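You operate a simulated robot arm through the tools that you are given. There is no shell and no other tool.

The job below is to be done with a simulated robot arm. You get a single attempt, and the scene is never put back.

JOB
Move the grey insert to socket 57 and fit the yellow insert in socket 26.
Fine: suction off and red bar to FREE first; bar to HOLD and suction on again after. Where these are worked on the way, their far stop is far enough and under half their travel is too little: red bar.

Only the result counts: the job must be done as asked and must still hold three seconds after the hand-in. Knocking over, shifting, dropping, spilling or breaking anything else fails it.

ROBOT AND FRAMES
A 7-joint arm with a two-finger parallel gripper, fixed in place. Base frame: the origin is on the floor under the middle of its stand, x ahead of it, y to its left, z up; the work surface is at about z = 0.82. Units: m, rad, N and s.
It reaches about 1.372 m from its shoulder. Its first joint turns from -2.601 to 2.601 rad. Payload 3.43 kg.
Tool frame: the origin (TCP) lies between the finger pads and is the grasp point; the fingertips stand 0.03 m ahead of it; z points along the fingers, y is the line along which they close. Largest opening 0.094 m; finger width 0.028, thickness 0.01; the body of the gripper, 0.05 by 0.096 m, starts 0.055 m behind the TCP.
Orientation is told as [roll, pitch, yaw] about the base's x, y, z axes, in that order, counted from this pose: with the fingers straight down and closing along the base's y, the tool's x points along the base's -x, its y along +y and its z along -z.

CONTROLS
- The arm moves only by the tool nudge_tool. Its argument "moves" is a list of rows, each a list of 7 numbers: the opening, from 0 (shut) to 1 (fully open), then the shift along the tool's x, y, z in units of 20 mm (1.0 is 20 mm), then the turn, a rotation vector about the tool's x, y, z in units of 4 degrees (1.0 is 4 degrees). In form: [[jaw, x, y, z, wx, wy, wz], ...]. A call has 1 to 20 rows; each row shifts and turns the commanded pose from where the row before left it, along the tool's axes as they then stand. A call with a number of a shift or a turn outside -1 to 1 is refused whole. A row lasts 0.2 s, in which the tool goes at most 0.05 m and 0.15 rad; a call with a longer step from one row to the next is refused whole, and so is a gripper value outside its range. Where a pose cannot be reached the arm comes as near as it can. A force on the tool above 90 N (or 10 N above the force at the start of the call, whichever is more), or a blocked arm, ends the call early, and 0.2 s more pass. Each finger travels about 0.045 m/s and halts on what it meets, pressing with about 33 N; the grip force reading is that of the motor and also rises with nothing between the fingers. The clock runs only during rows and for 0.2 s after the last one: add rows that do not move to give the fingers time. The reply holds the time, the measured pose of the TCP, the force on the tool along the base axes, the opening and the grip force, in the units named above and with some noise, with the torque about the TCP (base axes, N m) and any sound that the robot's microphone picked up, and new pictures: "show" is both (left out), scene, wrist or none.
- Cameras (640 x 400 px; columns grow to the right, rows downward): "scene" is fixed at [0.2193, 0.65, 1.3966]; the picture's right is [-0.26, -0.97, 0.00], its down [-0.63, 0.17, -0.76] and it looks along [0.73, -0.20, -0.65] (base axes); focal length 281 px, centre (320, 200). "wrist" rides on the gripper at [0.076, 0.014, -0.103] in the tool frame; the picture's right is [-0.18, 0.98, 0.00], its down [-0.75, -0.14, -0.64] and it looks along [-0.63, -0.12, 0.77] (tool axes); focal length 243 px, centre (320, 200). There is no depth. A picture from a camera that has moved, and an enlarged one, comes with that camera's place and axes in the base frame and with its lens.
- inspect(camera, box): a new picture of the part [left, top, right, bottom] of that camera's present view, enlarged. The clock stands still meanwhile.
- finish_job(): hands the job in; it is judged then, once.

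Places have to be worked out from the pictures, the camera data and where the tool is seen. Open the gripper and draw the arm clear of the work before you hand the job in, unless the task says otherwise.

The tools are called after ">>>" as a command line: name --pt "numbers of a row" for each row, then --argument value for the rest, lists and objects as JSON in quotes. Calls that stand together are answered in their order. nudge_tool: Moves the arm, as the interface text tells. Its arguments: {"type":"object","properties":{"moves":{"type":"array","items":{"type":"array","items":{"type":"number"}}},"show":{"type":"string","enum":["both","scene","wrist","none"]}},"required":["moves"]} The other tools are called the same way: inspect (camera, box) takes an enlarged picture of a part of a camera's view; finish_job () hands the job in.

At the start:

```text
clock: 0.0
tool_pos: [0.6558, 0.737, 1.1893]
tool_rot: [0.0, -0.001, 0.001]
contact_force: [-0.9, -0.9, 0.7]
moment: [-0.01, 0.01, -0.01]
grip_width: 0.094
finger_force: 0.1
```

scene: 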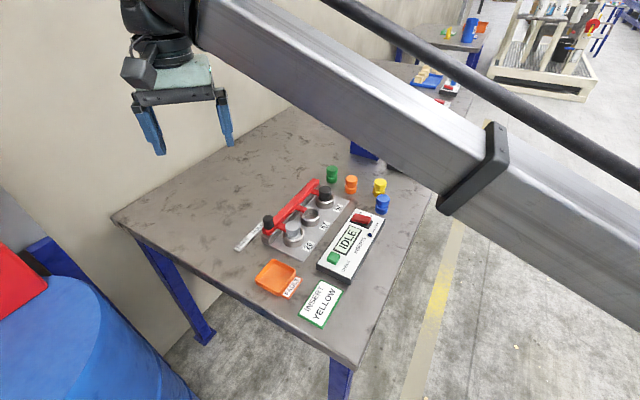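
wrist: 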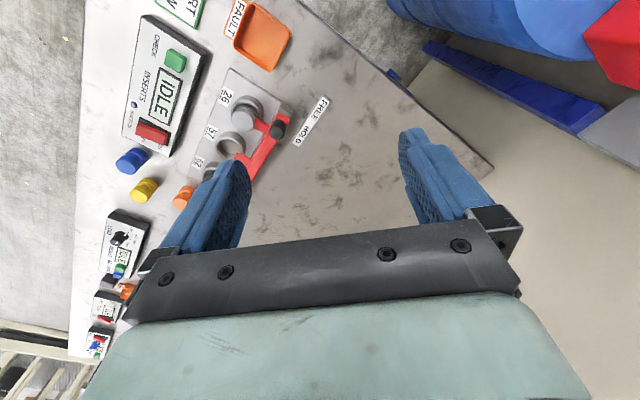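

I'll start by looking closely at the fixture and the panel in both cameras before I move anything.

>>> inspect --camera "scene" --box '[220, 150, 420, 275]'

>>> inspect --camera "wrist" --box '[100, 0, 340, 210]'

>>> inspect --camera "scene" --box '[220, 220, 400, 340]'

```text
3.20 times, centred on (320, 212) of scene
camera zoom: at [0.2193, 0.65, 1.3966], right [-0.26, -0.97, 0.0], down [-0.63, 0.17, -0.76], along [0.73, -0.2, -0.65], focal length 899 px, centre (320, 160)
```

zoom: 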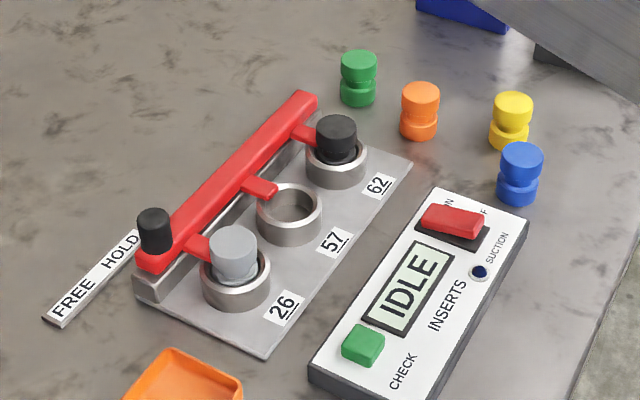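

```text
1.90 times, centred on (220, 105) of wrist
camera zoom: at [0.5803, 0.7532, 1.2938], right [0.18, 0.98, 0.0], down [0.75, -0.14, 0.64], along [0.63, -0.12, -0.77], focal length 462 px, centre (510, 381)
```

zoom: 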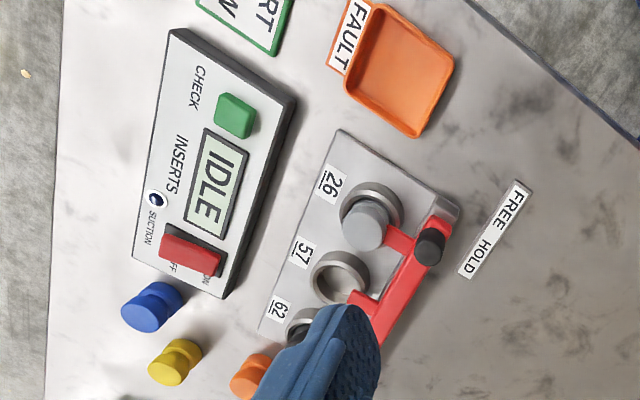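

```text
3.33 times, centred on (310, 280) of scene
camera zoom: at [0.2193, 0.65, 1.3966], right [-0.26, -0.97, 0.0], down [-0.63, 0.17, -0.76], along [0.73, -0.2, -0.65], focal length 936 px, centre (353, -67)
```

zoom: 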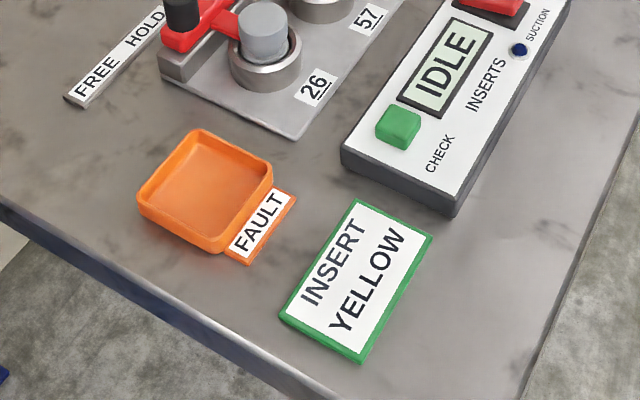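

The bar, its FREE/HOLD strip and the ON/OFF suction switch can all be seen. The fixture runs about -43° from base x, with the knob near (0.73, 0.65). I'll move to a closer viewpoint, still well above everything.

>>> nudge_tool --pt "1 0.4 -0.98 1 0 0 0" --pt "1 0.4 -0.98 1 0 0 0" --pt "1 0.4 -0.98 1 0 0 0" --pt "1 0.4 -0.98 1 0 0 0" --pt "1 0.4 -0.98 1 0 0 0" --pt "1 0.4 -0.98 1 0 0 0" --pt "1 0.4 -0.98 1 0 0 0" --pt "1 0 0 0 0 0 0"

```text
clock: 1.8
tool_pos: [0.6015, 0.6006, 1.0496]
tool_rot: [0.0, -0.001, 0.001]
contact_force: [-0.8, 0.6, 0.2]
moment: [0.0, -0.01, 0.04]
grip_width: 0.0941
finger_force: 0.1
camera wrist: at [0.5236, 0.616, 1.1535], right [0.18, 0.98, 0.0], down [0.75, -0.14, 0.64], along [0.63, -0.12, -0.77], focal length 243 px, centre (320, 200)
```

scene: 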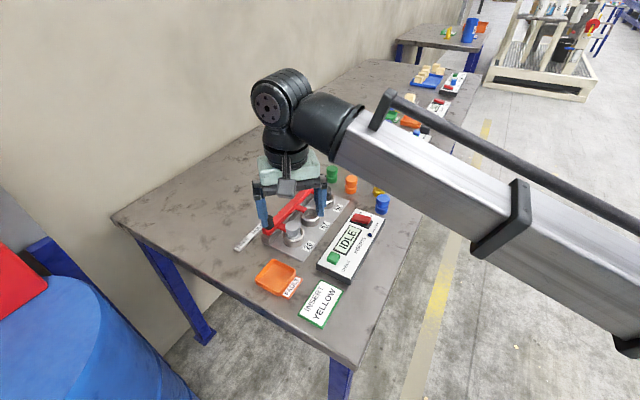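
wrist: 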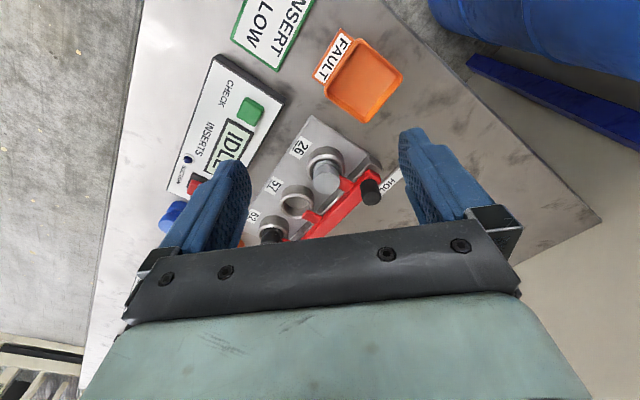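

The fixture shows between the fingers now. I'll zoom in on it and on the panel from this viewpoint.

>>> inspect --camera "wrist" --box '[230, 100, 430, 245]'

>>> inspect --camera "wrist" --box '[150, 40, 310, 240]'

>>> inspect --camera "scene" --box '[310, 180, 410, 280]'

```text
2.76 times, centred on (330, 172) of wrist
camera zoom: at [0.5236, 0.616, 1.1535], right [0.18, 0.98, 0.0], down [0.75, -0.14, 0.64], along [0.63, -0.12, -0.77], focal length 669 px, centre (292, 276)
```

zoom: 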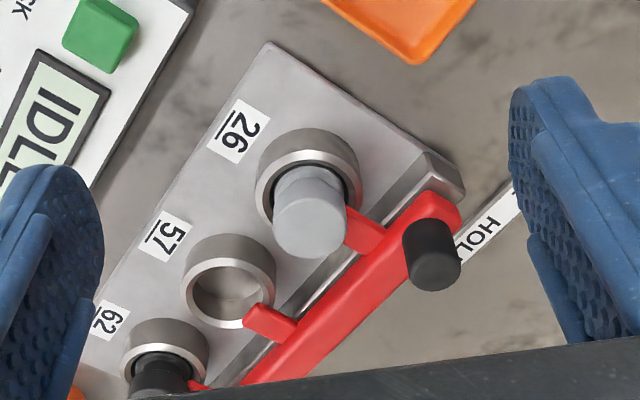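

```text
2.00 times, centred on (230, 140) of wrist
camera zoom: at [0.5236, 0.616, 1.1535], right [0.18, 0.98, 0.0], down [0.75, -0.14, 0.64], along [0.63, -0.12, -0.77], focal length 485 px, centre (500, 320)
```

zoom: 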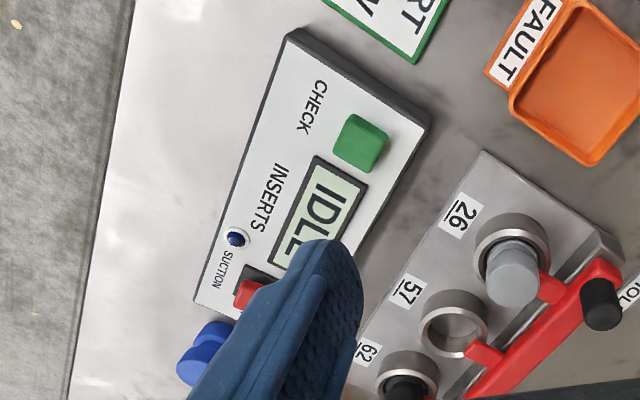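

```text
4.00 times, centred on (360, 230) of scene
camera zoom: at [0.2193, 0.65, 1.3966], right [-0.26, -0.97, 0.0], down [-0.63, 0.17, -0.76], along [0.73, -0.2, -0.65], focal length 1124 px, centre (160, 80)
```

zoom: 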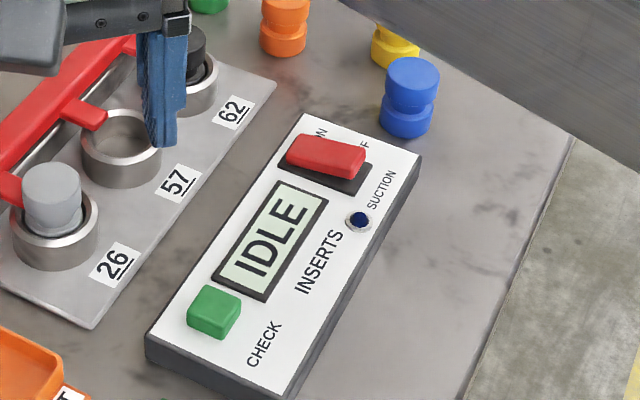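

The switch is a red block on a dark base, with ON on the fixture side and OFF on the far side. I can't yet tell whether it rocks or slides, so I'll go over to get a close look.

>>> nudge_tool --pt "1 0.25 -0.94 0.31 0 0 0" --pt "1 0.25 -0.94 0.31 0 0 0" --pt "1 0.25 -0.94 0.31 0 0 0" --pt "1 0.25 -0.94 0.31 0 0 0" --pt "1 0.25 -0.94 0.31 0 0 0" --pt "1 0.25 -0.94 0.31 0 0 0" --pt "1 0.25 -0.94 0.31 0 0 0" --pt "1 0.25 -0.94 0.31 0 0 0" --pt "1 0 0 0 0 0 0"

>>> inspect --camera "wrist" --box '[220, 130, 420, 255]'

```text
clock: 3.8
tool_pos: [0.5614, 0.4494, 1.0005]
tool_rot: [0.0, 0.0, 0.0]
contact_force: [-0.4, -0.1, -0.2]
moment: [0.06, 0.0, -0.04]
grip_width: 0.0939
finger_force: 0.0
camera wrist: at [0.4845, 0.4652, 1.1039], right [0.18, 0.98, 0.0], down [0.75, -0.14, 0.64], along [0.63, -0.12, -0.77], focal length 243 px, centre (320, 200)
```

scene: 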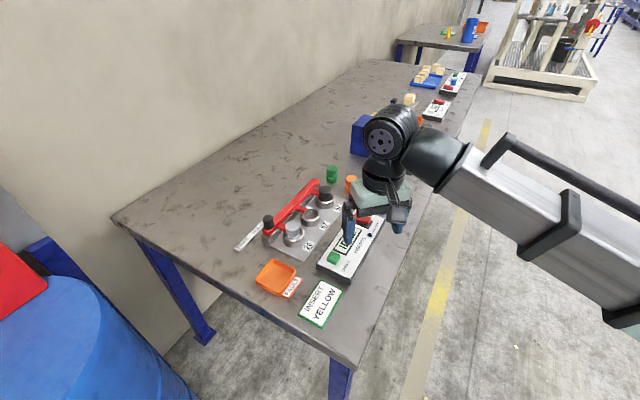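
wrist: 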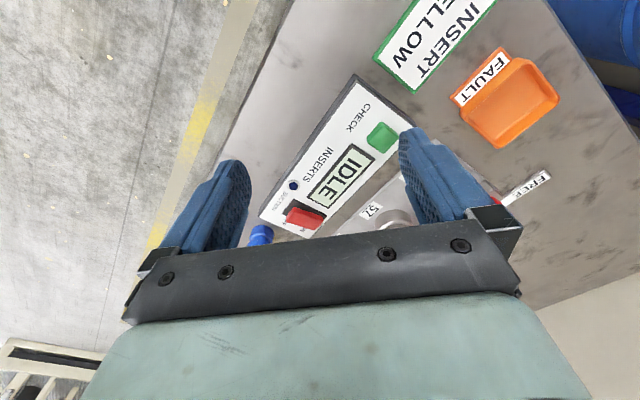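

```text
3.20 times, centred on (320, 192) of wrist
camera zoom: at [0.4845, 0.4652, 1.1039], right [0.18, 0.98, 0.0], down [0.75, -0.14, 0.64], along [0.63, -0.12, -0.77], focal length 776 px, centre (320, 224)
```

zoom: 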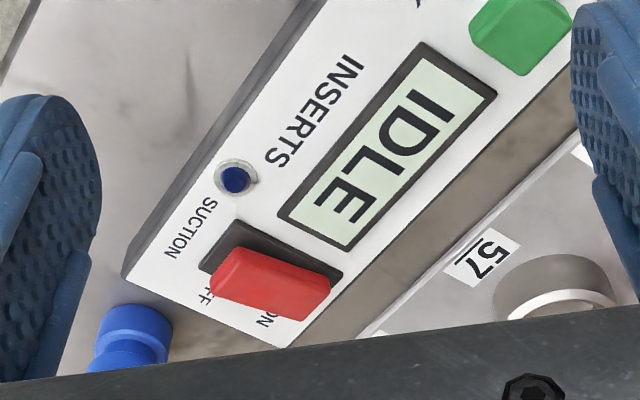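

The switch looks like a rocker whose long axis crosses the panel. I'll zoom in further to read its tilt.

>>> inspect --camera "wrist" --box '[270, 170, 350, 240]'

>>> inspect --camera "scene" --box '[325, 185, 405, 245]'

```text
5.71 times, centred on (310, 205) of wrist
camera zoom: at [0.4845, 0.4652, 1.1039], right [0.18, 0.98, 0.0], down [0.75, -0.14, 0.64], along [0.63, -0.12, -0.77], focal length 1386 px, centre (377, 171)
```

zoom: 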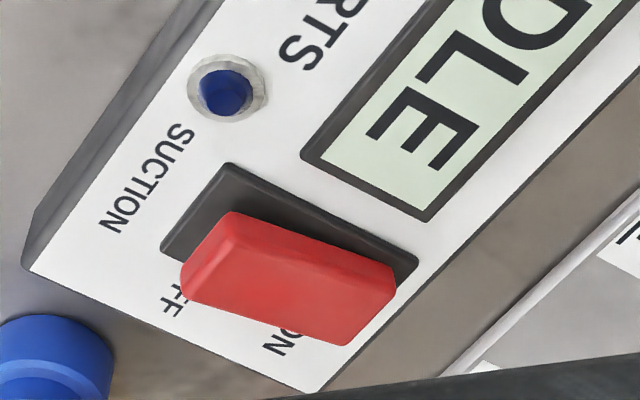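

```text
6.67 times, centred on (365, 215) of scene
camera zoom: at [0.2193, 0.65, 1.3966], right [-0.26, -0.97, 0.0], down [-0.63, 0.17, -0.76], along [0.73, -0.2, -0.65], focal length 1872 px, centre (20, 100)
```

zoom: 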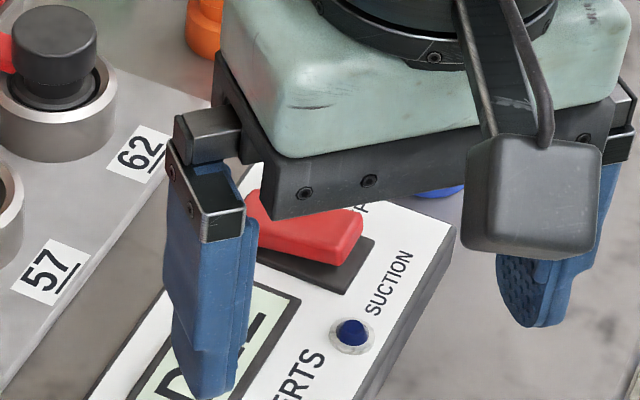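

The OFF end of the rocker stands higher, so ON is pressed at present. Triangulating from both cameras puts the OFF end near (0.69, 0.39, 0.885). I'll yaw the gripper about 47° to line up with the fixture and panel, shut the fingers, and stop above the OFF end at a safe height.

>>> nudge_tool --pt "0 0 0 0 0 0 0.979" --pt "0 0 0 0 0 0 0.979" --pt "0 0 0 0 0 0 0.979" --pt "0 0 0 0 0 0 0.979" --pt "0 0 0 0 0 0 0.979" --pt "0 0 0 0 0 0 0.979" --pt "0 0 0 0 0 0 0.979" --pt "0 0 0 0 0 0 0.979" --pt "0 0 0 0 0 0 0.979" --pt "0 0 0 0 0 0 0.979" --pt "0 0 0 0 0 0 0.979" --pt "0 0 0 0 0 0 0.979" --pt "0 -0.937 0.382 0.1 0 0 0" --pt "0 -0.937 0.382 0.1 0 0 0" --pt "0 -0.937 0.382 0.1 0 0 0" --pt "0 -0.937 0.382 0.1 0 0 0" --pt "0 -0.937 0.382 0.1 0 0 0" --pt "0 -0.937 0.382 0.1 0 0 0" --pt "0 -0.937 0.382 0.1 0 0 0" --pt "0 0 0 0 0 0 0"

>>> inspect --camera "wrist" --box '[230, 60, 430, 210]'

```text
clock: 8.0
tool_pos: [0.6887, 0.3913, 0.9866]
tool_rot: [-0.001, -0.001, -0.82]
contact_force: [-0.3, 0.6, 0.5]
moment: [0.06, -0.02, 0.0]
grip_width: 0.0
finger_force: 32.5
camera wrist: at [0.6477, 0.4573, 1.0902], right [0.84, 0.54, 0.0], down [0.41, -0.65, 0.64], along [0.34, -0.54, -0.77], focal length 243 px, centre (320, 200)
```

scene: 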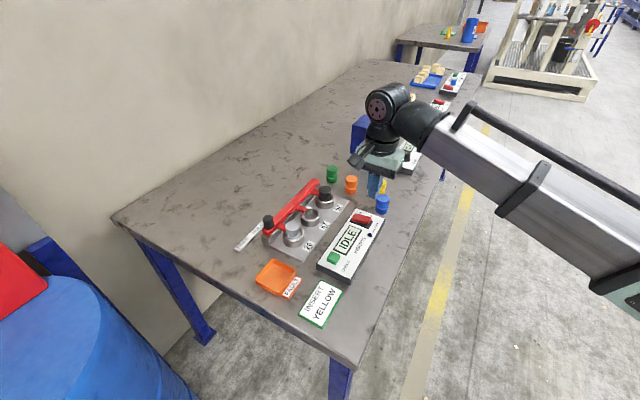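
wrist: 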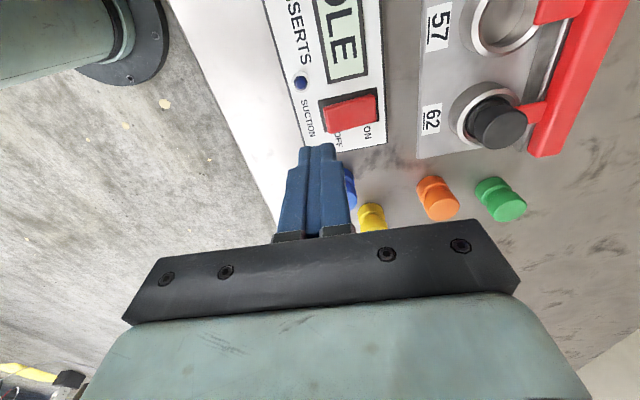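

```text
2.67 times, centred on (330, 135) of wrist
camera zoom: at [0.6477, 0.4573, 1.0902], right [0.84, 0.54, 0.0], down [0.41, -0.65, 0.64], along [0.34, -0.54, -0.77], focal length 647 px, centre (293, 373)
```

zoom: 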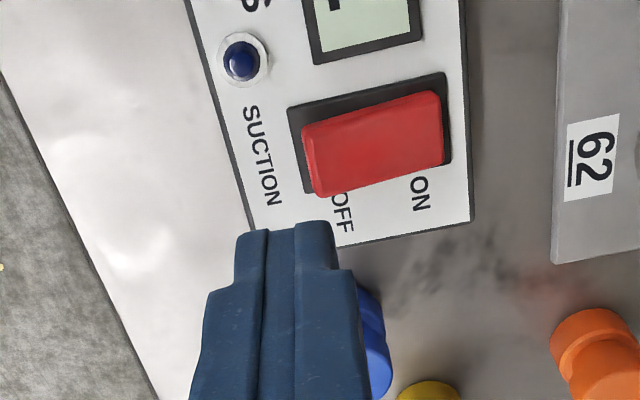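

The alignment is good: the yaw matches the panel, and the raised OFF end sits just ahead of the fingertips. I put the press point at about (0.702, 0.391), so I'll shift there and lower the tips to about z 0.90.

>>> nudge_tool --pt "0 -0.465 0.475 0 0 0 0" --pt "0 0 0 0.9 0 0 0" --pt "0 0 0 0.9 0 0 0" --pt "0 0 0 0.9 0 0 0" --pt "0 0 0 0 0 0 0"

>>> inspect --camera "wrist" --box '[240, 80, 400, 205]'

>>> inspect --camera "scene" --box '[325, 175, 405, 235]'

```text
clock: 9.2
tool_pos: [0.7024, 0.3911, 0.9329]
tool_rot: [0.002, 0.001, -0.819]
contact_force: [-0.9, 0.2, -0.6]
moment: [0.01, -0.01, -0.02]
grip_width: 0.0
finger_force: 32.5
camera wrist: at [0.6605, 0.4572, 1.0358], right [0.84, 0.54, 0.0], down [0.41, -0.65, 0.64], along [0.34, -0.54, -0.77], focal length 243 px, centre (320, 200)
```

scene: 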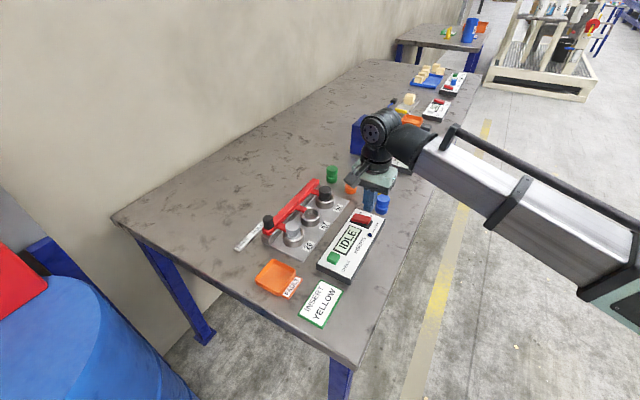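
wrist: 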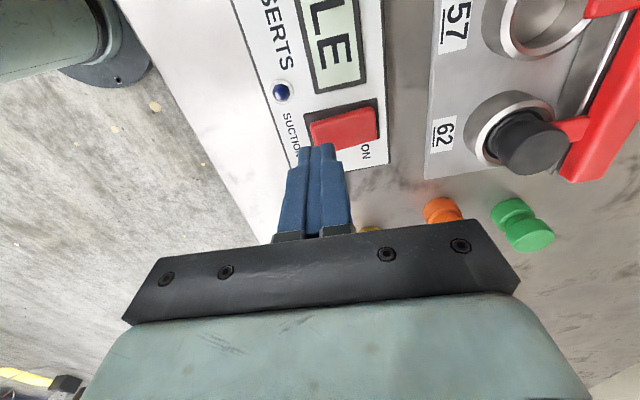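

```text
3.20 times, centred on (320, 142) of wrist
camera zoom: at [0.6605, 0.4572, 1.0358], right [0.84, 0.54, 0.0], down [0.41, -0.65, 0.64], along [0.34, -0.54, -0.77], focal length 776 px, centre (320, 384)
```

zoom: 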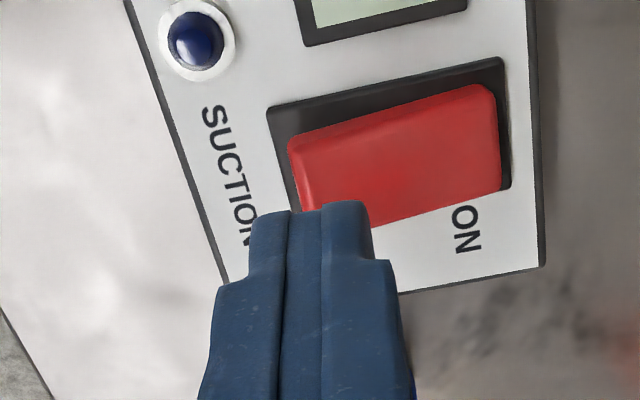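

```text
6.67 times, centred on (365, 205) of scene
camera zoom: at [0.2193, 0.65, 1.3966], right [-0.26, -0.97, 0.0], down [-0.63, 0.17, -0.76], along [0.73, -0.2, -0.65], focal length 1872 px, centre (20, 167)
```

zoom: 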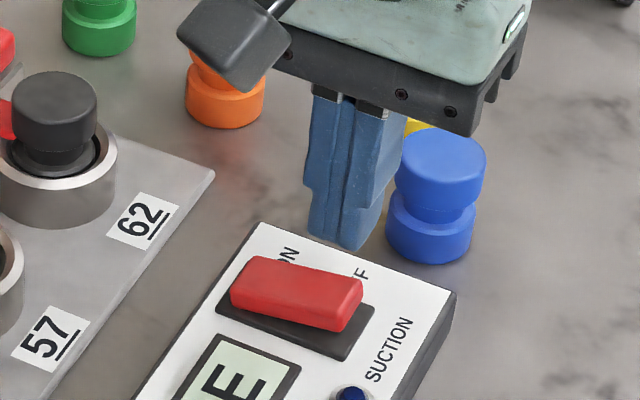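

Seen from the scene camera, the fingertips are exactly where the pose reading puts them. The press point is about 17 mm from the rocker's centre toward OFF, so I'll lower gently to contact.

>>> nudge_tool --pt "0 0 0 0.25 0 0 0" --pt "0 0 0 0.25 0 0 0" --pt "0 0 0 0.25 0 0 0" --pt "0 0 0 0.25 0 0 0" --pt "0 0 0 0.25 0 0 0" --pt "0 0 0 0 0 0 0"

>>> inspect --camera "scene" --box '[325, 175, 405, 235]'

```text
clock: 10.6
tool_pos: [0.7016, 0.3904, 0.9089]
tool_rot: [0.001, 0.0, -0.822]
contact_force: [0.3, -0.3, -0.5]
moment: [0.03, 0.0, -0.02]
grip_width: 0.0001
finger_force: 32.8
camera wrist: at [0.6603, 0.4571, 1.0114], right [0.84, 0.54, 0.0], down [0.41, -0.65, 0.64], along [0.34, -0.54, -0.77], focal length 243 px, centre (320, 200)
```

scene: 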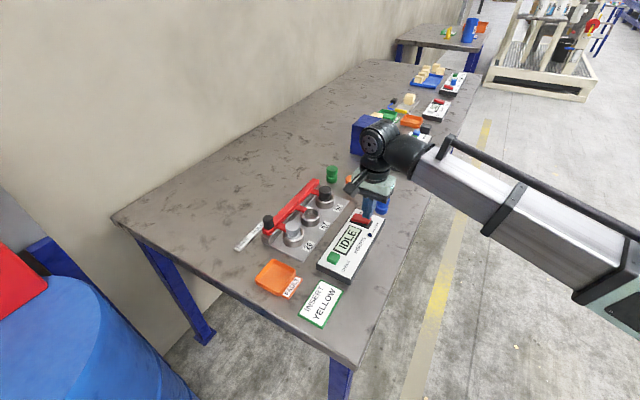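
wrist: 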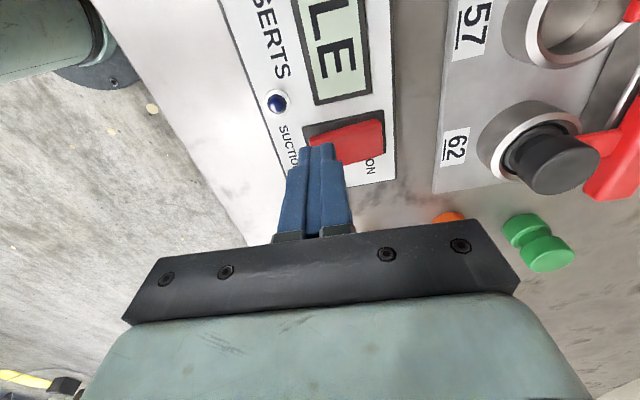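

```text
6.67 times, centred on (365, 205) of scene
camera zoom: at [0.2193, 0.65, 1.3966], right [-0.26, -0.97, 0.0], down [-0.63, 0.17, -0.76], along [0.73, -0.2, -0.65], focal length 1872 px, centre (20, 167)
```

zoom: 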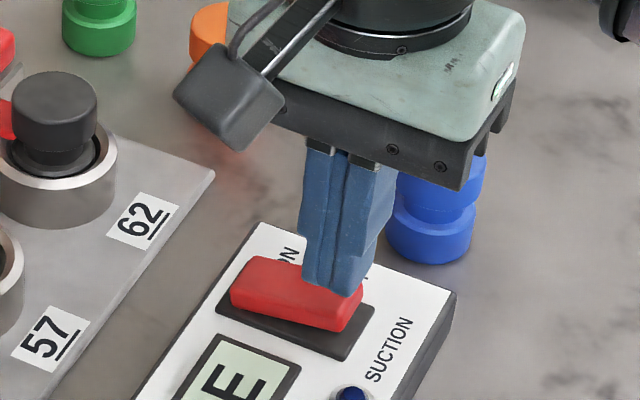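

There's no contact yet with the tips at z 0.879, right above the OFF end. I'll keep lowering in 3 mm steps.

>>> nudge_tool --pt "0 0 0 0.15 0 0 0" --pt "0 0 0 0.15 0 0 0" --pt "0 0 0 0.15 0 0 0" --pt "0 0 0 0.15 0 0 0"

>>> inspect --camera "scene" --box '[325, 175, 405, 235]'

```text
clock: 11.6
tool_pos: [0.7018, 0.3909, 0.8962]
tool_rot: [0.0, -0.001, -0.82]
contact_force: [0.0, -0.3, 0.4]
moment: [0.02, 0.03, 0.04]
grip_width: 0.0
finger_force: 33.2
camera wrist: at [0.6606, 0.4569, 0.9993], right [0.84, 0.54, 0.0], down [0.41, -0.65, 0.64], along [0.34, -0.54, -0.77], focal length 243 px, centre (320, 200)
```

scene: 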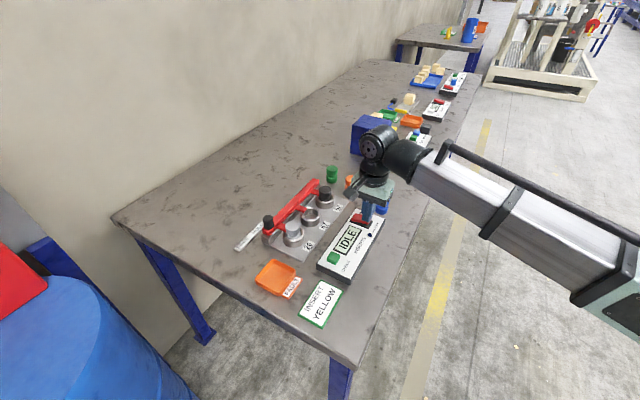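
wrist: 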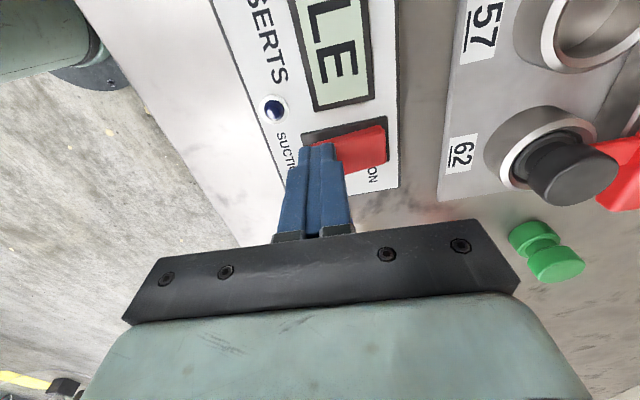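

```text
6.67 times, centred on (365, 205) of scene
camera zoom: at [0.2193, 0.65, 1.3966], right [-0.26, -0.97, 0.0], down [-0.63, 0.17, -0.76], along [0.73, -0.2, -0.65], focal length 1872 px, centre (20, 167)
```

zoom: 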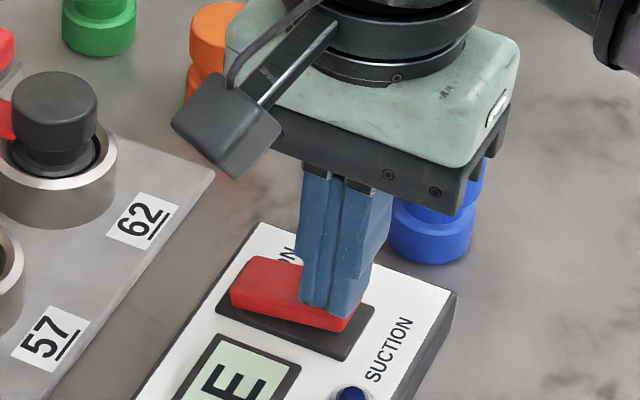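

Still no contact with the tips at z about 0.866. They now look level with the rocker's top face, so I'll continue down in small steps.

>>> nudge_tool --pt "0 0 0 0.12 0 0 0" --pt "0 0 0 0.12 0 0 0" --pt "0 0 0 0.12 0 0 0"

>>> inspect --camera "scene" --box '[325, 175, 405, 235]'

>>> inspect --camera "wrist" --box '[240, 80, 400, 205]'

```text
clock: 12.4
tool_pos: [0.7028, 0.3908, 0.89]
tool_rot: [0.001, 0.0, -0.819]
contact_force: [-1.1, -1.4, 14.1]
moment: [0.13, -0.02, -0.01]
grip_width: 0.0002
finger_force: 33.1
camera wrist: at [0.6605, 0.4569, 0.9929], right [0.84, 0.54, 0.0], down [0.41, -0.65, 0.64], along [0.34, -0.54, -0.77], focal length 243 px, centre (320, 200)
```

scene: 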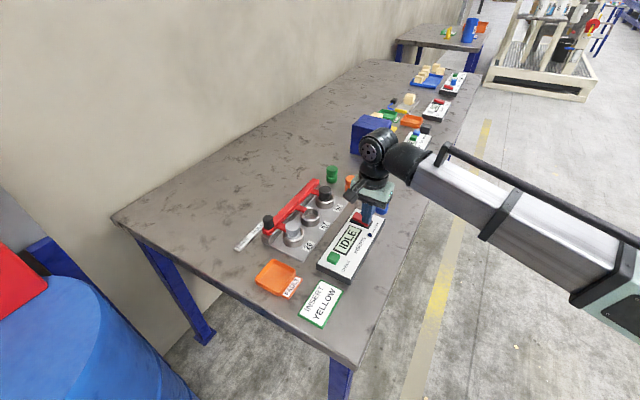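
wrist: 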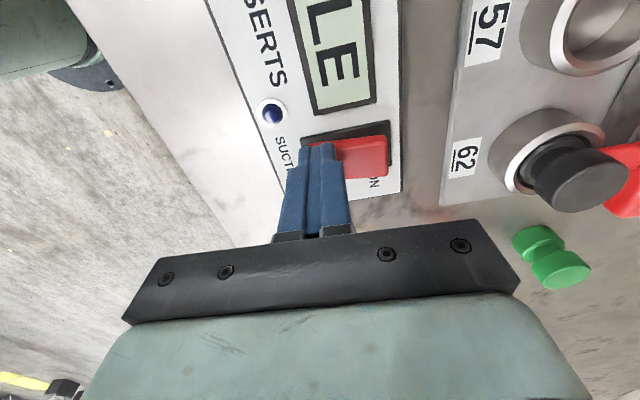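

```text
6.67 times, centred on (365, 205) of scene
camera zoom: at [0.2193, 0.65, 1.3966], right [-0.26, -0.97, 0.0], down [-0.63, 0.17, -0.76], along [0.73, -0.2, -0.65], focal length 1872 px, centre (20, 167)
```

zoom: 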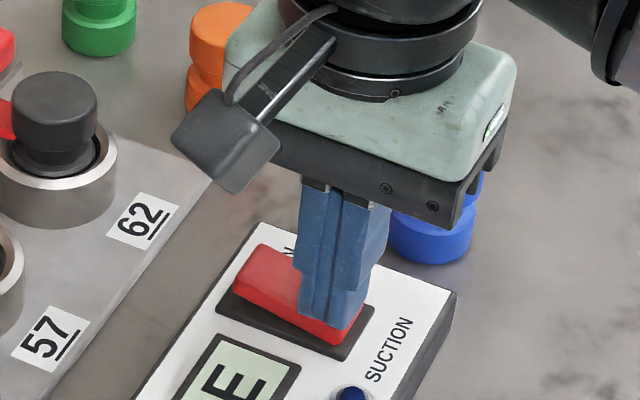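

```text
3.20 times, centred on (320, 142) of wrist
camera zoom: at [0.6605, 0.4569, 0.9929], right [0.84, 0.54, 0.0], down [0.41, -0.65, 0.64], along [0.34, -0.54, -0.77], focal length 776 px, centre (320, 384)
```

zoom: 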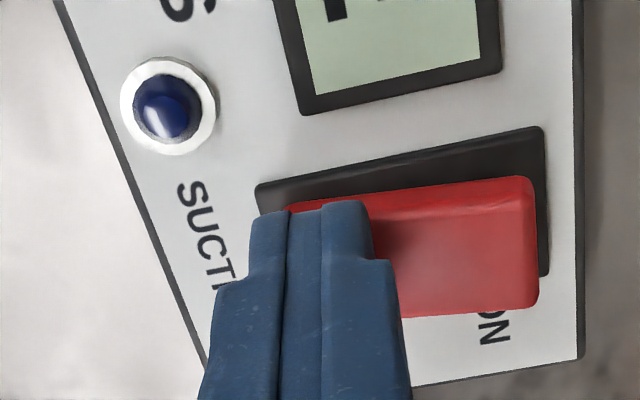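

The rocker has tilted, with the ON end now up and 14 N on the tool. I'll press a little further to be sure it has gone fully over, then lift off.

>>> nudge_tool --pt "0 0 0 0.12 0 0 0" --pt "0 0 0 0.08 0 0 0" --pt "0 0 0 0 0 0 0" --show "none"

>>> inspect --camera "scene" --box '[325, 175, 405, 235]'

```text
clock: 13.2
tool_pos: [0.7026, 0.39, 0.8892]
tool_rot: [0.008, -0.001, -0.821]
contact_force: [4.5, -1.0, 87.0]
moment: [0.89, -0.39, -0.09]
grip_width: 0.0001
finger_force: 33.0
```

```text
6.67 times, centred on (365, 205) of scene
camera zoom: at [0.2193, 0.65, 1.3966], right [-0.26, -0.97, 0.0], down [-0.63, 0.17, -0.76], along [0.73, -0.2, -0.65], focal length 1872 px, centre (20, 167)
```

zoom: 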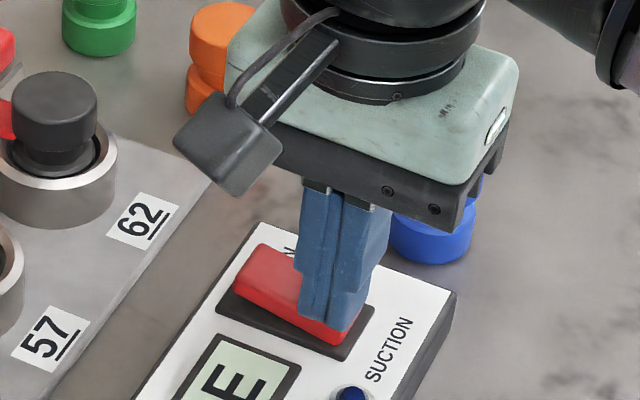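

The force climbed to 87 N with no further travel, so the rocker is hard over at OFF. I'll lift off and check that it stays there.

>>> nudge_tool --pt "0 0 0 -0.3 0 0 0" --pt "0 0 0 -0.9 0 0 0" --pt "0 0 0 -1 0 0 0" --pt "0 0 0 -1 0 0 0" --pt "0 0 0 -1 0 0 0" --pt "0 0 0 0 0 0 0"

>>> inspect --camera "wrist" --box '[240, 40, 440, 190]'

>>> inspect --camera "scene" --box '[325, 175, 405, 235]'

```text
clock: 14.6
tool_pos: [0.7023, 0.3899, 0.9694]
tool_rot: [0.0, 0.0, -0.82]
contact_force: [0.3, 0.5, -0.2]
moment: [-0.01, -0.04, 0.0]
grip_width: 0.0001
finger_force: 33.7
camera wrist: at [0.6606, 0.457, 1.0727], right [0.84, 0.54, 0.0], down [0.41, -0.65, 0.64], along [0.34, -0.54, -0.77], focal length 243 px, centre (320, 200)
```

scene: 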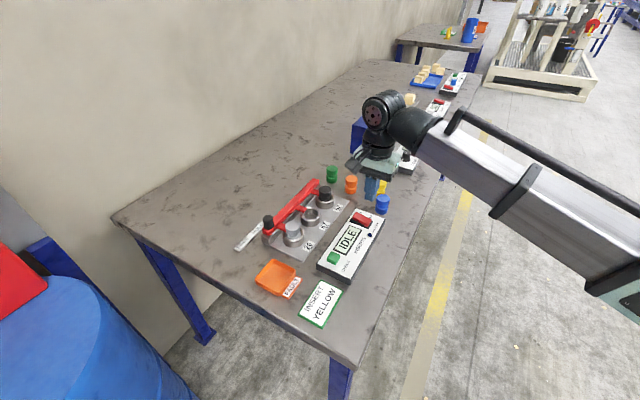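
wrist: 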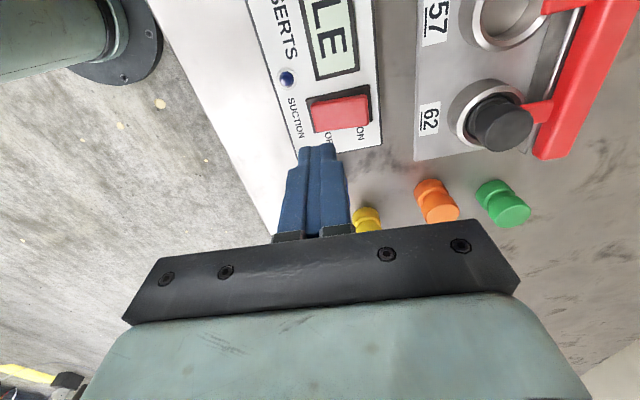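

```text
2.67 times, centred on (340, 115) of wrist
camera zoom: at [0.6606, 0.457, 1.0727], right [0.84, 0.54, 0.0], down [0.41, -0.65, 0.64], along [0.34, -0.54, -0.77], focal length 647 px, centre (267, 427)
```

zoom: 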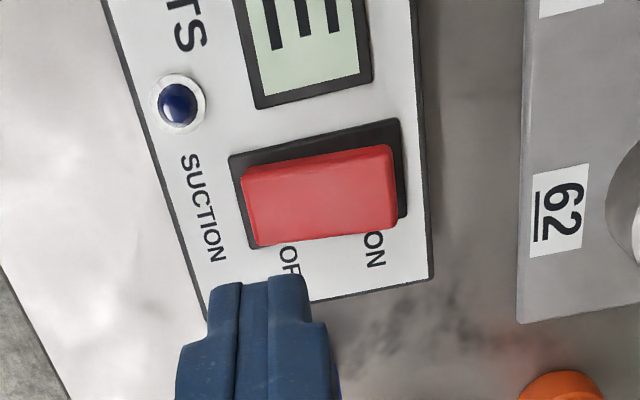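

```text
6.67 times, centred on (365, 205) of scene
camera zoom: at [0.2193, 0.65, 1.3966], right [-0.26, -0.97, 0.0], down [-0.63, 0.17, -0.76], along [0.73, -0.2, -0.65], focal length 1872 px, centre (20, 167)
```

zoom: 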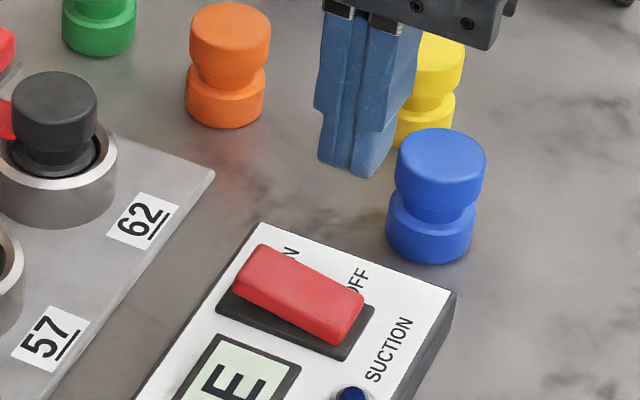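

The rocker rests at OFF. Next is the red bar, whose knob top I triangulate to (0.719, 0.644, 0.927), with the fixture axis near -44°. I'll lift, fly over to stand above the knob with the gripper opening, and trim the yaw.

>>> nudge_tool --pt "0 0 0 -0.85 0 0 0" --pt "0 0 0 -0.85 0 0 0" --pt "0 0 0 -0.85 0 0 0" --pt "0.4 0.872 0.928 0 0 0 -0.6" --pt "0.7 0.872 0.928 0 0 0 0" --pt "0.7 0.872 0.928 0 0 0 0" --pt "0.7 0.872 0.928 0 0 0 0" --pt "0.7 0.872 0.928 0 0 0 0" --pt "0.7 0.872 0.928 0 0 0 0" --pt "0.7 0.872 0.928 0 0 0 0" --pt "0.7 0.872 0.928 0 0 0 0" --pt "0.7 0.872 0.928 0 0 0 0" --pt "0.7 0.872 0.928 0 0 0 0" --pt "0.7 0 0 0 0 0 0"

>>> inspect --camera "wrist" --box '[220, 60, 420, 210]'

>>> inspect --camera "scene" --box '[220, 170, 340, 270]'

```text
clock: 17.6
tool_pos: [0.7098, 0.6452, 1.0181]
tool_rot: [0.001, -0.001, -0.78]
contact_force: [-0.3, 0.1, -0.5]
moment: [0.01, 0.0, -0.03]
grip_width: 0.0659
finger_force: 0.0
camera wrist: at [0.6657, 0.7106, 1.1229], right [0.82, 0.57, 0.0], down [0.44, -0.63, 0.64], along [0.37, -0.53, -0.77], focal length 243 px, centre (320, 200)
```

scene: 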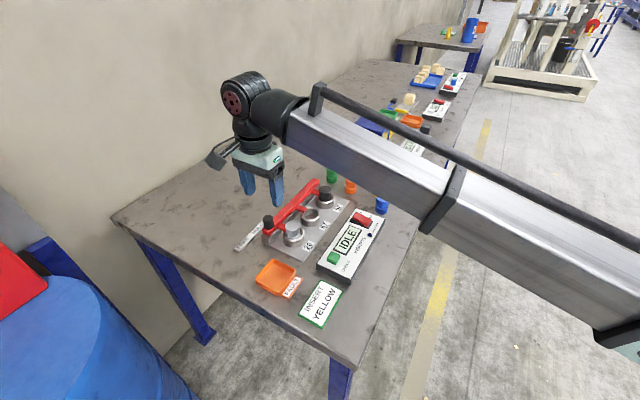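
wrist: 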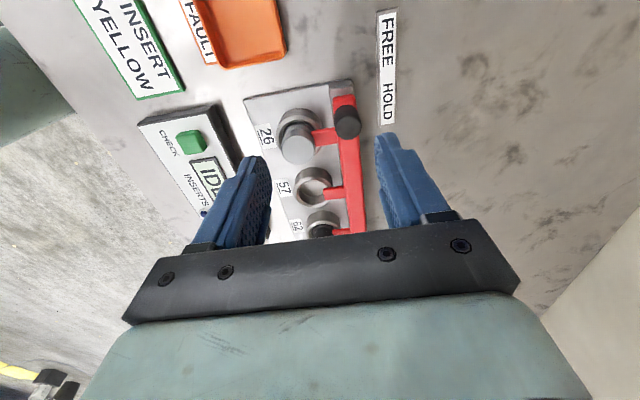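

```text
2.67 times, centred on (320, 135) of wrist
camera zoom: at [0.6657, 0.7106, 1.1229], right [0.82, 0.57, 0.0], down [0.44, -0.63, 0.64], along [0.37, -0.53, -0.77], focal length 647 px, centre (320, 373)
```

zoom: 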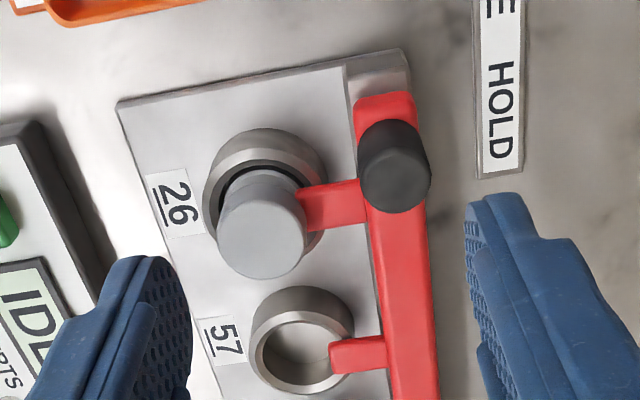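

```text
4.00 times, centred on (280, 220) of scene
camera zoom: at [0.2193, 0.65, 1.3966], right [-0.26, -0.97, 0.0], down [-0.63, 0.17, -0.76], along [0.73, -0.2, -0.65], focal length 1124 px, centre (480, 120)
```

zoom: 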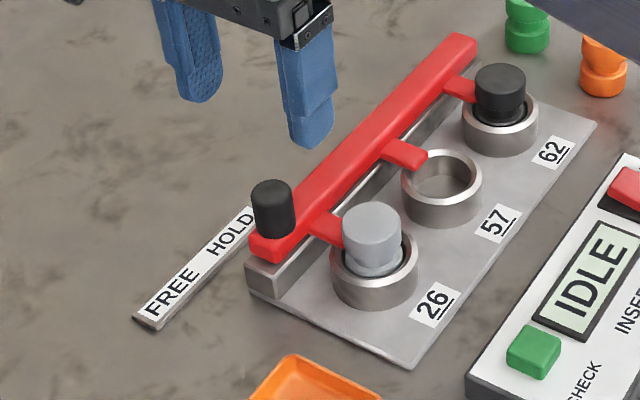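

From these views I put the knob axis at about (0.742, 0.646), its top near z 0.90 and the bar top near z 0.863. I'll slide the bar by pushing the knob with shut fingers, so first I'll place them on the knob's far side, just above the bar.

>>> nudge_tool --pt "0 -0.95 0.393 0 0 0 0" --pt "0 -0.95 0.393 0 0 0 0" --pt "0 -0.95 0.393 0 0 0 0" --pt "0 0 0 1 0 0 0" --pt "0 0 0 1 0 0 0" --pt "0 0 0 1 0 0 0" --pt "0 0 0 1 0 0 0" --pt "0 0 0 0 0 0 0"

>>> inspect --camera "wrist" --box '[220, 60, 420, 210]'

>>> inspect --camera "scene" --box '[220, 170, 340, 270]'

```text
clock: 19.4
tool_pos: [0.7675, 0.6204, 0.9406]
tool_rot: [0.001, 0.0, -0.779]
contact_force: [-0.1, -1.4, 0.5]
moment: [0.0, 0.03, 0.02]
grip_width: 0.0
finger_force: 32.7
camera wrist: at [0.7235, 0.6865, 1.0432], right [0.82, 0.57, 0.0], down [0.44, -0.63, 0.64], along [0.37, -0.53, -0.77], focal length 243 px, centre (320, 200)
```

scene: 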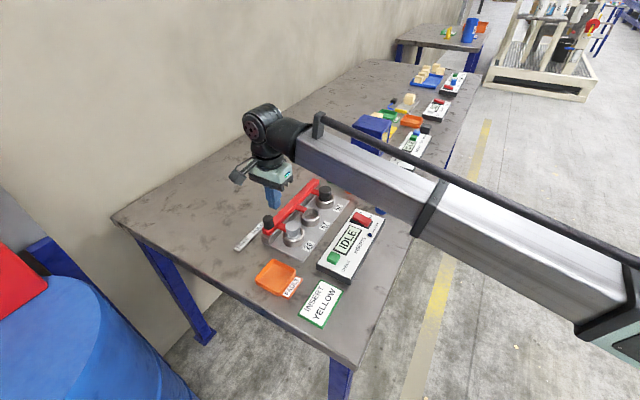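
wrist: 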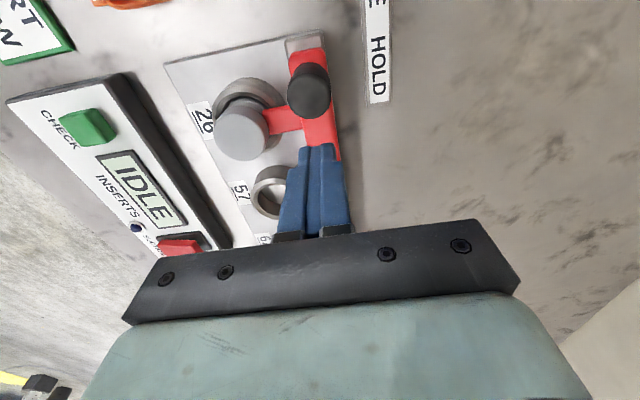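

```text
2.67 times, centred on (320, 135) of wrist
camera zoom: at [0.7235, 0.6865, 1.0432], right [0.82, 0.57, 0.0], down [0.44, -0.63, 0.64], along [0.37, -0.53, -0.77], focal length 647 px, centre (320, 373)
```

zoom: 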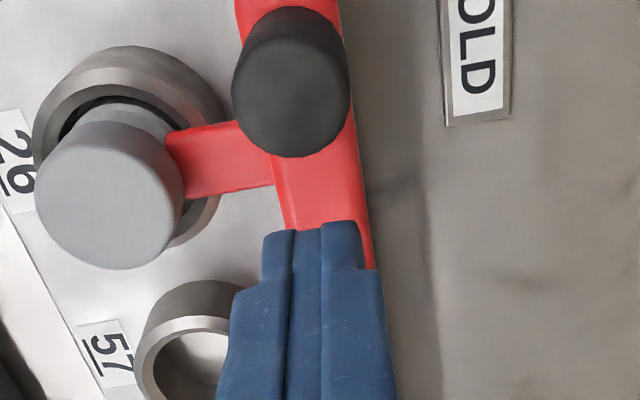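

```text
4.00 times, centred on (280, 220) of scene
camera zoom: at [0.2193, 0.65, 1.3966], right [-0.26, -0.97, 0.0], down [-0.63, 0.17, -0.76], along [0.73, -0.2, -0.65], focal length 1124 px, centre (480, 120)
```

zoom: 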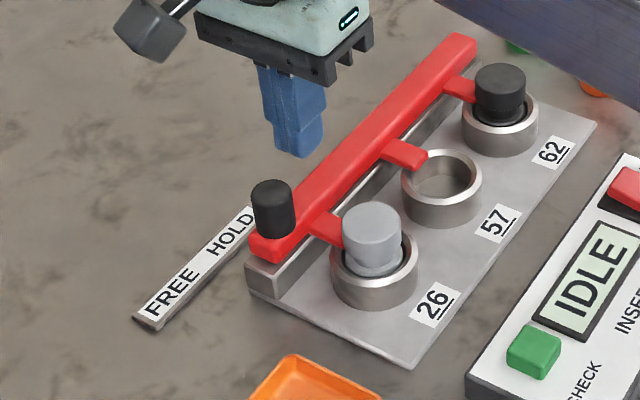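

The knob reads (0.743, 0.647), and the shut fingers stand about 36 mm beyond it along the bar, centred across it. I'll lower the tips to just above the bar, beside the knob.

>>> nudge_tool --pt "0 0 0 0.8 0 0 0" --pt "0 0 0 0.6 0 0 0" --pt "0 0 0 0.3 0 0 0" --pt "0 0 0 0.2 0 0 0" --pt "0 0 0 0 0 0 0"

>>> inspect --camera "wrist" --box '[220, 40, 420, 190]'

>>> inspect --camera "scene" --box '[220, 170, 340, 270]'

```text
clock: 20.6
tool_pos: [0.7674, 0.6213, 0.9014]
tool_rot: [-0.001, -0.001, -0.779]
contact_force: [0.8, 0.9, 0.5]
moment: [0.01, 0.01, 0.02]
grip_width: 0.0001
finger_force: 33.3
camera wrist: at [0.7231, 0.6861, 1.005], right [0.82, 0.57, 0.0], down [0.44, -0.63, 0.64], along [0.37, -0.53, -0.77], focal length 243 px, centre (320, 200)
```

scene: 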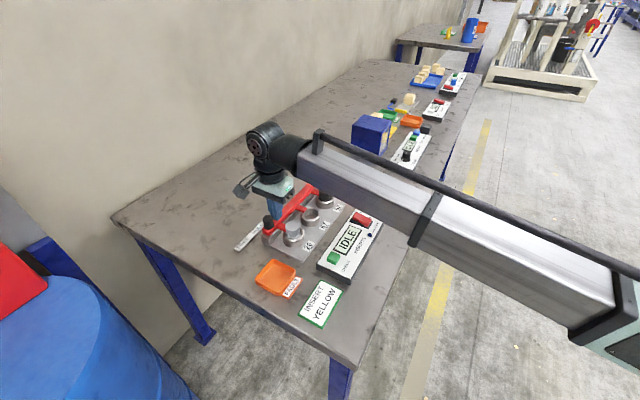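
wrist: 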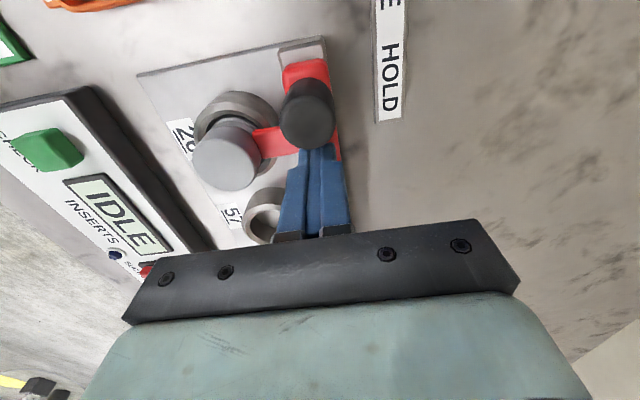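

```text
2.67 times, centred on (320, 115) of wrist
camera zoom: at [0.7231, 0.6861, 1.005], right [0.82, 0.57, 0.0], down [0.44, -0.63, 0.64], along [0.37, -0.53, -0.77], focal length 647 px, centre (320, 427)
```

zoom: 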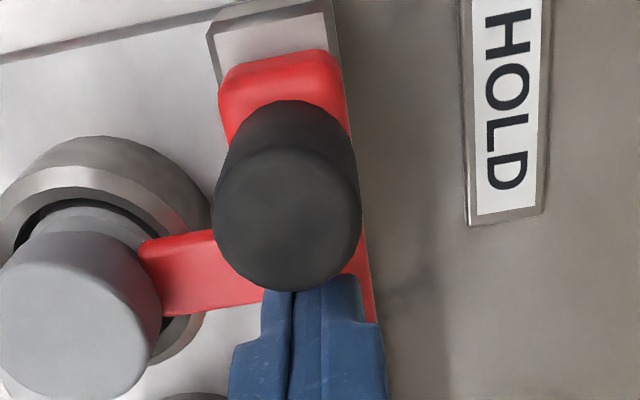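

```text
4.00 times, centred on (280, 220) of scene
camera zoom: at [0.2193, 0.65, 1.3966], right [-0.26, -0.97, 0.0], down [-0.63, 0.17, -0.76], along [0.73, -0.2, -0.65], focal length 1124 px, centre (480, 120)
```

zoom: 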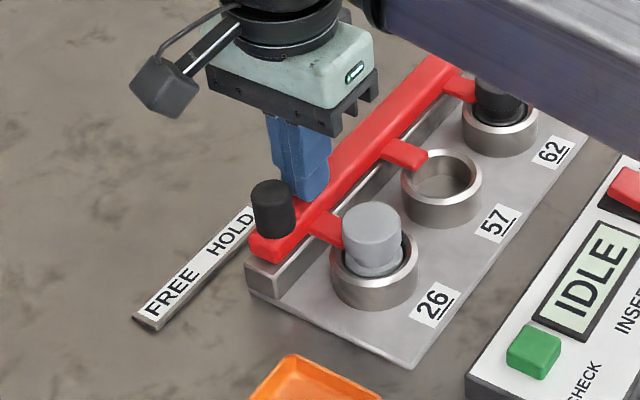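

The fingertips sit beside the knob just over the bar, about 10 mm from contact. I'll push along tool +x, toward FREE, in small steps and watch the force.

>>> nudge_tool --pt "0 0.4 0 0 0 0 0" --pt "0 0.4 0 0 0 0 0" --pt "0 0.4 0 0 0 0 0" --pt "0 0.4 0 0 0 0 0" --pt "0 0 0 0 0 0 0"

>>> inspect --camera "wrist" --box '[220, 40, 420, 190]'

>>> inspect --camera "scene" --box '[220, 170, 340, 270]'

```text
clock: 21.8
tool_pos: [0.7465, 0.6431, 0.9004]
tool_rot: [0.0, 0.0, -0.779]
contact_force: [0.0, -0.3, 0.3]
moment: [-0.03, 0.0, -0.01]
grip_width: 0.0002
finger_force: 33.4
camera wrist: at [0.7001, 0.7089, 1.0047], right [0.82, 0.57, 0.0], down [0.44, -0.63, 0.64], along [0.37, -0.53, -0.77], focal length 243 px, centre (320, 200)
```

scene: 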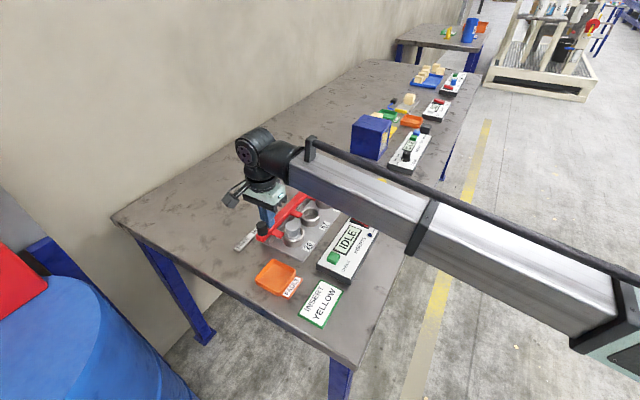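
wrist: 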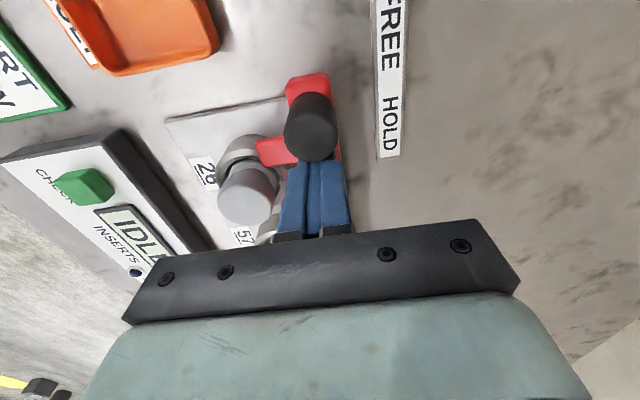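

```text
2.67 times, centred on (320, 115) of wrist
camera zoom: at [0.7001, 0.7089, 1.0047], right [0.82, 0.57, 0.0], down [0.44, -0.63, 0.64], along [0.37, -0.53, -0.77], focal length 647 px, centre (320, 427)
```

zoom: 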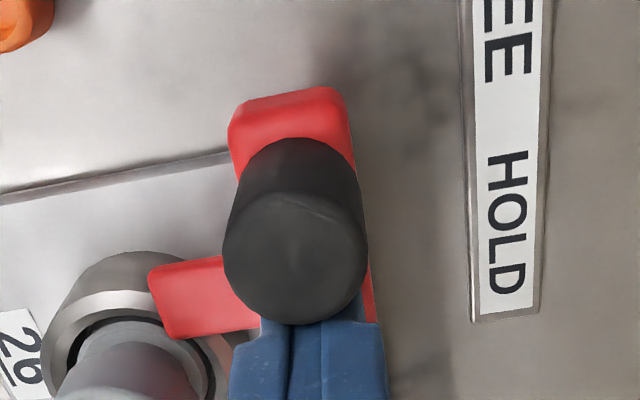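

```text
4.00 times, centred on (280, 220) of scene
camera zoom: at [0.2193, 0.65, 1.3966], right [-0.26, -0.97, 0.0], down [-0.63, 0.17, -0.76], along [0.73, -0.2, -0.65], focal length 1124 px, centre (480, 120)
```

zoom: 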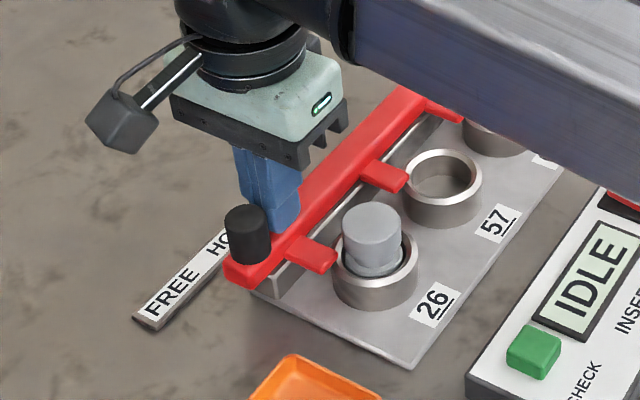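

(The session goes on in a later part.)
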